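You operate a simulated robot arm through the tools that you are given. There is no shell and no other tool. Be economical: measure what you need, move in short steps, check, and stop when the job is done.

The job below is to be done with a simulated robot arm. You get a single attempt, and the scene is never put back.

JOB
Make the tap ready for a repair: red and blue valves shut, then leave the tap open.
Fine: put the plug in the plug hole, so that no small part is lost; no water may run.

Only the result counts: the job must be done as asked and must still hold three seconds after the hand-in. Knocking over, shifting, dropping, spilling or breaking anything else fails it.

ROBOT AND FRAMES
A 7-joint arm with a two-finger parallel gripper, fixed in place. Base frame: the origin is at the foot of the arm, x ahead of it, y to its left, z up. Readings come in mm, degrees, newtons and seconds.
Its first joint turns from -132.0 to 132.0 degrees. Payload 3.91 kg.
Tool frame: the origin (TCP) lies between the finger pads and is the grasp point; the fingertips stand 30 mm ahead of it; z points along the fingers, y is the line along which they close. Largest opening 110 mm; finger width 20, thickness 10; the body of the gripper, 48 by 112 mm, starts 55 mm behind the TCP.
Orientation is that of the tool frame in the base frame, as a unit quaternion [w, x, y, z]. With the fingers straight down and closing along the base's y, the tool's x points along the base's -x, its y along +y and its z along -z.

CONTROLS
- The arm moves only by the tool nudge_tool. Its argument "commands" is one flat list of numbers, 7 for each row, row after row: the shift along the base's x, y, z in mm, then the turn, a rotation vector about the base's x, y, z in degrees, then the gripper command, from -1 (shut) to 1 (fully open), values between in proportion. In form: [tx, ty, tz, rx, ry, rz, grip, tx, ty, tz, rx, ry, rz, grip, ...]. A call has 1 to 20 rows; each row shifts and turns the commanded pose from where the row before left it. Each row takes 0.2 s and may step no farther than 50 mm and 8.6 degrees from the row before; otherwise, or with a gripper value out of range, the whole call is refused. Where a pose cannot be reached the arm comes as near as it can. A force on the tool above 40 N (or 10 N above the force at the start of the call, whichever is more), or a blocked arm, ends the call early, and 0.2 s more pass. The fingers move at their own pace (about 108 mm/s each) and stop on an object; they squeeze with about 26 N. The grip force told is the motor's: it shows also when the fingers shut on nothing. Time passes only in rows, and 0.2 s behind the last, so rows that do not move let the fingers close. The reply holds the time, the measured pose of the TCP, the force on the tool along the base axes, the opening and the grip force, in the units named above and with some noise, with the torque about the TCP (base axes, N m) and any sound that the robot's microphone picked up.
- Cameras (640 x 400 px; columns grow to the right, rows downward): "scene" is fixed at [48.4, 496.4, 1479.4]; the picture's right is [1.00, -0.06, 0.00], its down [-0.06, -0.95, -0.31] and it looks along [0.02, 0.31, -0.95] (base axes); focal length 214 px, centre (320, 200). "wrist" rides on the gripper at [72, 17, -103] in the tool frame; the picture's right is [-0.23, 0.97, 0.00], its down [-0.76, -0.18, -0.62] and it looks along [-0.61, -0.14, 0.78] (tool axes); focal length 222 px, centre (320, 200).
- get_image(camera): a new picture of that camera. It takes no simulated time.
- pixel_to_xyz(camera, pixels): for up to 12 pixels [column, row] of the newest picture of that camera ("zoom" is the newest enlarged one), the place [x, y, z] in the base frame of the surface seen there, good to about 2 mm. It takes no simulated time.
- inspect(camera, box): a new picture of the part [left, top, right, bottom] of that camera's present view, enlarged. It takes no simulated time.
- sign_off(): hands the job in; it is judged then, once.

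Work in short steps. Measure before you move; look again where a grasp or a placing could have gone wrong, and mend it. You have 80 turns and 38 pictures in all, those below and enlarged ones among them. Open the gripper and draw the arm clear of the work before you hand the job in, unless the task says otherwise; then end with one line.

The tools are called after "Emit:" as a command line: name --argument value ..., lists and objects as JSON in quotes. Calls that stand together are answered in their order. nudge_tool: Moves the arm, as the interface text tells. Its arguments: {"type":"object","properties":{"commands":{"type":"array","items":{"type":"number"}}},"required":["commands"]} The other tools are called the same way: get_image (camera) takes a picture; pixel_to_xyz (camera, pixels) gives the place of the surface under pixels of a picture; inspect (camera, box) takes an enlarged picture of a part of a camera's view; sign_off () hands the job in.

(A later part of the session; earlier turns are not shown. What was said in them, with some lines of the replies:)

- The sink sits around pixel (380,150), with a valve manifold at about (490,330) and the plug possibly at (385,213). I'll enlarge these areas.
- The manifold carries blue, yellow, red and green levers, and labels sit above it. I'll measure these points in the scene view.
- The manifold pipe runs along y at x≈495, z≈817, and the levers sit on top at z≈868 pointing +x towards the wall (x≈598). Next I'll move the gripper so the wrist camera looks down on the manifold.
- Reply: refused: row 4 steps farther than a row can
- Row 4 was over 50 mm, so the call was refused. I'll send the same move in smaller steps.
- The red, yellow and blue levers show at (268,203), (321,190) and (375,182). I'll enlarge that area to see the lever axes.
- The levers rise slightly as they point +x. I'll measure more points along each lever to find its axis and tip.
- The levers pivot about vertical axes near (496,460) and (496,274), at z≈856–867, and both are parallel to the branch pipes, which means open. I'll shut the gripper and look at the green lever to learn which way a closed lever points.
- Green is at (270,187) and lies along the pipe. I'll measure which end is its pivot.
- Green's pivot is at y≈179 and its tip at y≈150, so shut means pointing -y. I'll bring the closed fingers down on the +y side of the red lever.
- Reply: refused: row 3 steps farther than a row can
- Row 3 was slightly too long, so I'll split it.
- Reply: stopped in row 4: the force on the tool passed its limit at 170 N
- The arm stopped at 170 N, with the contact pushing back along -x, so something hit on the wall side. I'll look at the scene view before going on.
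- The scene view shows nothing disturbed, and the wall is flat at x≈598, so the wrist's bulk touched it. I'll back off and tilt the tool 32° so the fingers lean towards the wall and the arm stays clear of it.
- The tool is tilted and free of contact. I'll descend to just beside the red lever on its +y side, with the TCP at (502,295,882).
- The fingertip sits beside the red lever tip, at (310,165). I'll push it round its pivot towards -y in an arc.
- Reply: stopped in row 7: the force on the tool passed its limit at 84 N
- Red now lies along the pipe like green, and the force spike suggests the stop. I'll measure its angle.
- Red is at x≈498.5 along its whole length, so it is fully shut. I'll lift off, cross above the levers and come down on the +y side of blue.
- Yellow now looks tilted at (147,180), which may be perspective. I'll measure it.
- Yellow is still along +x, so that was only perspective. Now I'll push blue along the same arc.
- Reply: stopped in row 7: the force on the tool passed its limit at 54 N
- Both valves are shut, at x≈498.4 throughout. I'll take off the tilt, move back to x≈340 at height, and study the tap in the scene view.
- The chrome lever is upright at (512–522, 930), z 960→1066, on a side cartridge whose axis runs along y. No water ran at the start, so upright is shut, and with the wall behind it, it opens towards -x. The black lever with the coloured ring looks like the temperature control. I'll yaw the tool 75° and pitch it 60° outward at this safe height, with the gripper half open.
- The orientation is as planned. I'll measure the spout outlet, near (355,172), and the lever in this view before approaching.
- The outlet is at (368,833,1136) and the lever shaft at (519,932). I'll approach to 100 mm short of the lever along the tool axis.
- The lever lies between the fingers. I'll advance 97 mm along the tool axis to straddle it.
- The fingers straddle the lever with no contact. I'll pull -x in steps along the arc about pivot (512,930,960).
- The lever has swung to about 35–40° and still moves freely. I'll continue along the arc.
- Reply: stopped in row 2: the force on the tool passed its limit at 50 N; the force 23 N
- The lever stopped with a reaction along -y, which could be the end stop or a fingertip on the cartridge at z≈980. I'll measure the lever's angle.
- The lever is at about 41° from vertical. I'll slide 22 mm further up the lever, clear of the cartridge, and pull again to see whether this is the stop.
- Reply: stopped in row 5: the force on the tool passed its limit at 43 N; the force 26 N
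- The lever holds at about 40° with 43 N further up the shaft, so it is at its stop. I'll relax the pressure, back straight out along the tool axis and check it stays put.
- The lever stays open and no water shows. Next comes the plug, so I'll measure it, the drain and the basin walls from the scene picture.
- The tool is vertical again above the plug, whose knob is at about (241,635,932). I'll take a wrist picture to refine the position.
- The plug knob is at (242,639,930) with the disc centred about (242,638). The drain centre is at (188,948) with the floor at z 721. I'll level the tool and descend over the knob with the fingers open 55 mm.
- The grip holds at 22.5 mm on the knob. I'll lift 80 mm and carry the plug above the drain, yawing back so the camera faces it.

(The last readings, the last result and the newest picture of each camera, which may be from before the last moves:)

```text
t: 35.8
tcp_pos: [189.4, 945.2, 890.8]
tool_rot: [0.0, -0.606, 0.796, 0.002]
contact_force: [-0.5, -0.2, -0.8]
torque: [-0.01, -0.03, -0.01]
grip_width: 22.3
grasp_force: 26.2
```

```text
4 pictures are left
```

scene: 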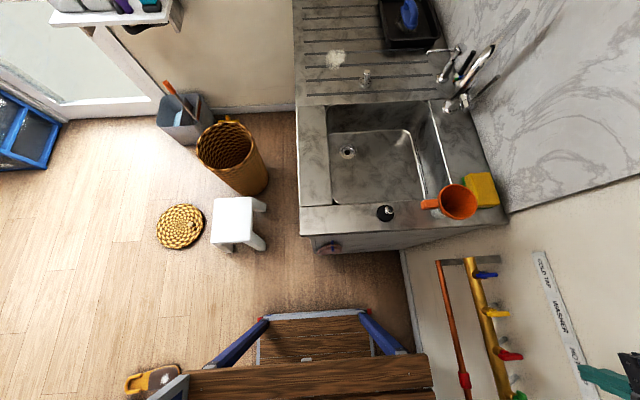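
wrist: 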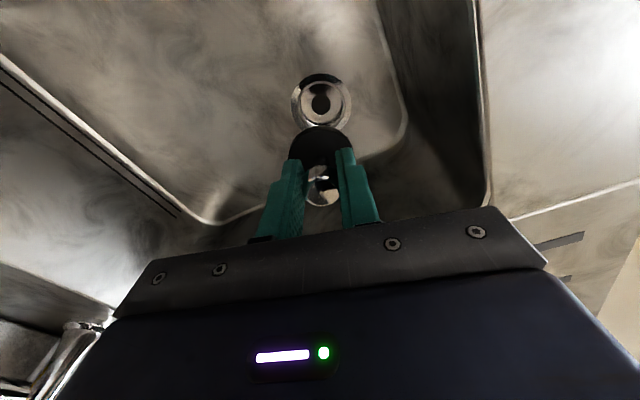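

The plug is held upright, with the drain at (321,100). I'll measure the drain's ring and the plug disc.

Emit:
inspect --camera "wrist" --box '[270, 60, 370, 215]'

Emit:
pixel_to_xyz --camera "wrist" --pixels '[[293, 102], [351, 102], [321, 74], [322, 126], [303, 102], [339, 102], [321, 83], [321, 97], [321, 130], [292, 148], [347, 142], [300, 84]]'

```text
2.58 times, centred on (320, 138) of wrist
```

zoom: 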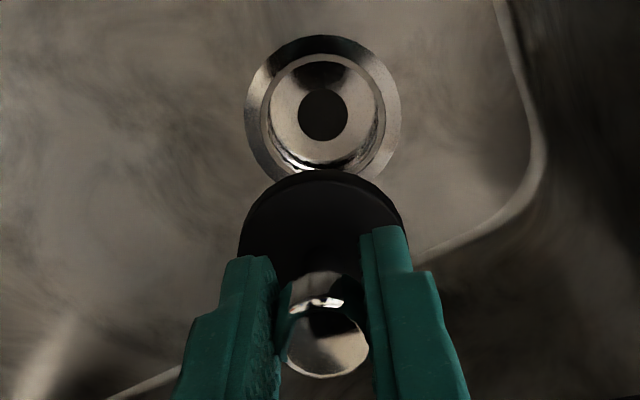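

```text
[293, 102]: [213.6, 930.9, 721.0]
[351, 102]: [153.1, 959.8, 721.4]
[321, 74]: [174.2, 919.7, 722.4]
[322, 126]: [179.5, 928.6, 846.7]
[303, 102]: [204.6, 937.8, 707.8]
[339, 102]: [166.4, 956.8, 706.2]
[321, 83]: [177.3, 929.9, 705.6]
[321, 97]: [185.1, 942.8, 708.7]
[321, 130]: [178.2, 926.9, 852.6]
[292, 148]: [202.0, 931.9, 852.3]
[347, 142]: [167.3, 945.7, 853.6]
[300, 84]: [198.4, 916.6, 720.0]
```

The drain centre comes out at about (187.5,949) and the plug is centred on the TCP. I'll shift (-2,+4) and go down to just above the drain.

Emit:
nudge_tool --commands '[-2, 4, -30, 0, 0, 0, -1, 0, 0, -40, 0, 0, 0, -1, 0, 0, -35, 0, 0, 0, -1, 0, 0, -10, 0, 0, 0, -1, 0, 0, 0, 0, 0, 0, -1]'

Emit:
get_image --camera "wrist"

```text
t: 37.0
tcp_pos: [187.5, 949.0, 774.8]
tool_rot: [-0.001, -0.606, 0.796, 0.003]
contact_force: [1.2, 0.6, 0.1]
torque: [0.0, 0.02, 0.0]
grip_width: 22.2
grasp_force: 25.9
```

```text
2 pictures are left
```

wrist: 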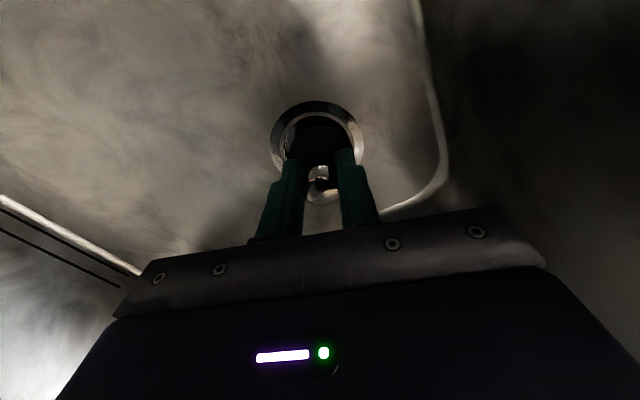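

The plug sits just over the drain. I'll check the ring's edges once more for centring.

Emit:
pixel_to_xyz --camera "wrist" --pixels '[[272, 140], [361, 140], [316, 103], [283, 113], [350, 113], [275, 125], [357, 125], [319, 118], [318, 125], [295, 135], [345, 135]]'

```text
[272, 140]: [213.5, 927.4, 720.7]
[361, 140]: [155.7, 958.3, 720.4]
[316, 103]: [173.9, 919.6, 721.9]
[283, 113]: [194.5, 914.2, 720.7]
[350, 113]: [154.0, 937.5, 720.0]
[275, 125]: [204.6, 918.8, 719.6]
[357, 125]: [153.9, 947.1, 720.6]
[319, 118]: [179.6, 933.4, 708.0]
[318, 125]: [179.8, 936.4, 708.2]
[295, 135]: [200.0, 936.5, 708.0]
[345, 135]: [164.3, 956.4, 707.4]
```

Fitting a circle gives the drain centre at (186.5,947). I'll shift by (-1,-2) and lower slowly in 3 mm steps.

Emit:
nudge_tool --commands '[-1, -2, 0, 0, 0, 0, -1, 0, 0, -3, 0, 0, 0, -1, 0, 0, -3, 0, 0, 0, -1, 0, 0, -3, 0, 0, 0, -1, 0, 0, 0, 0, 0, 0, -1]'

```text
t: 38.2
tcp_pos: [186.6, 947.5, 767.6]
tool_rot: [0.002, -0.605, 0.796, 0.002]
contact_force: [5.3, -9.5, 16.3]
torque: [-0.09, -0.04, 0.02]
grip_width: 22.1
grasp_force: 26.0
```

Contact begins, with a sideways reaction (+5,-9.5) N, so the plug should go slightly +x and -y. I'll follow that while lowering.

Emit:
nudge_tool --commands '[0.7, -1.5, 0, 0, 0, 0, -1, 0, 0, -2, 0, 0, 0, -1, 0, 0, 0, 0, 0, 0, -1]'

```text
t: 39.0
tcp_pos: [187.6, 947.2, 766.5]
tool_rot: [0.001, -0.605, 0.796, 0.002]
contact_force: [13.6, -6.8, 32.5]
torque: [0.09, -0.12, -0.1]
grip_width: 22.5
grasp_force: 26.0
```

It still pushes +x. I'll ease the pressure, shift (+1.5,-1) and press again.

Emit:
nudge_tool --commands '[0, 0, 2, 0, 0, 0, -1, 1.5, -1.5, 0, 0, 0, 0, -1, 0, 0, -1.5, 0, 0, 0, -1, 0, 0, -1.5, 0, 0, 0, -1, 0, 0, 0, 0, 0, 0, -1]'

```text
t: 40.2
tcp_pos: [188.2, 943.8, 760.7]
tool_rot: [-0.001, -0.605, 0.796, 0.0]
contact_force: [8.6, 1.3, 1.6]
torque: [0.07, -0.35, 0.03]
grip_width: 22.1
grasp_force: 26.1
```

It dropped into the recess (z 760.7). I'll nudge +x 1 mm and lower until it seats.

Emit:
nudge_tool --commands '[1, 0, 0, 0, 0, 0, -1, 0, 0, -2, 0, 0, 0, -1, 0, 0, -2, 0, 0, 0, -1, 0, 0, -2, 0, 0, 0, -1, 0, 0, -2, 0, 0, 0, -1, 0, 0, 0, 0, 0, 0, -1]'

```text
t: 41.6
tcp_pos: [187.1, 945.2, 755.6]
tool_rot: [0.001, -0.605, 0.796, 0.002]
contact_force: [-3.8, -5.3, 25.6]
torque: [-0.34, 0.14, 0.03]
grip_width: 22.2
grasp_force: 26.2
```

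The plug bottom is at about 708 mm, on the recess floor, with 26 N up. I'll release it and rise straight up.

Emit:
nudge_tool --commands '[0, 0, 1, 0, 0, 0, -1, 0, 0, 1, 0, 0, 0, -0.2, 0, 0, 0, 0, 0, 0, -0.2, 0, 0, 0, 0, 0, 0, -0.2, 0, 0, 20, 0, 0, 0, -0.2, 0, 0, 40, 0, 0, 0, -0.2, 0, 0, 45, 0, 0, 0, -0.2, 0, 0, 45, 0, 0, 0, -0.2, 0, -15, 40, 0, 0, 0, -0.2, 0, -15, 40, 0, 0, 0, -0.2, 0, 0, 0, 0, 0, 0, -0.2]'

Emit:
get_image --camera "wrist"

```text
t: 44.0
tcp_pos: [186.8, 914.8, 984.1]
tool_rot: [0.0, -0.606, 0.796, 0.003]
contact_force: [-0.4, -0.8, -0.2]
torque: [0.0, 0.01, 0.0]
grip_width: 44.0
grasp_force: 0.2
```

```text
1 pictures are left
```

wrist: 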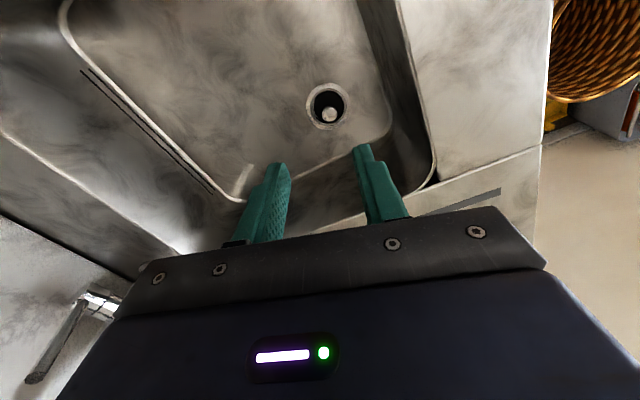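

Emit:
pixel_to_xyz --camera "wrist" --pixels '[[330, 113], [318, 105], [335, 95], [327, 93], [340, 112], [315, 110], [308, 105], [347, 107], [328, 127], [320, 118]]'

Emit:
nudge_tool --commands '[0, -40, 20, 0, 0, 0, 0.5, 0, -45, 15, 0, 0, 0, 0.5, 0, -45, 15, 0, 0, 0, 0.5, 0, -45, 15, 0, 0, 0, 0.5, 0, -45, 15, 0, 0, 0, 0.5, 0, -40, 15, 0, 0, 0, 0.5, 0, 0, 0, 0, 0, 0, 0.5]'

```text
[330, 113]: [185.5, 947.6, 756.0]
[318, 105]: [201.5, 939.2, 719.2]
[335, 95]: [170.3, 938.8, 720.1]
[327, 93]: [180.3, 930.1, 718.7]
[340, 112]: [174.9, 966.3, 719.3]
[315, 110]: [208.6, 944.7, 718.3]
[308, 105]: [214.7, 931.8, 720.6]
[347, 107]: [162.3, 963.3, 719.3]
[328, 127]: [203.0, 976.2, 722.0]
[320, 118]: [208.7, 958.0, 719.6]
```

```text
t: 45.6
tcp_pos: [188.5, 654.5, 1080.8]
tool_rot: [0.0, -0.605, 0.796, 0.002]
contact_force: [-0.5, 0.3, -0.3]
torque: [0.03, 0.03, 0.0]
grip_width: 82.4
grasp_force: 0.0
```

The plug disc is level and flush at z≈719, inside the drain ring. I'll use the last picture to check the whole scene.

Emit:
inspect --camera "scene" --box '[290, 20, 590, 400]'

```text
1.05 times, centred on (440, 210) of scene (not enlarged: the box is as wide or as high as the picture)
```

zoom: 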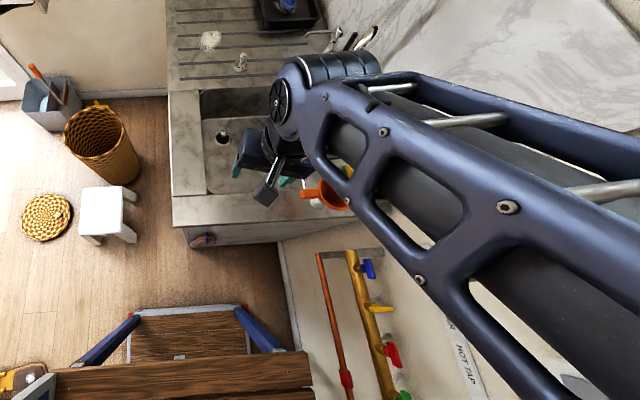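

Red and blue lie along the pipe, yellow and green are unchanged, the tap lever is tilted open, the plug is in the drain and nothing else was moved. The gripper is open and clear, so I'll hand in.

Emit:
sign_off

```text
The job is handed in.
```

The red and blue valves are shut, the tap is left open with no water seen running, and the plug is in the plug hole. The arm did touch the wall once, at 170 N, but nothing looked disturbed.
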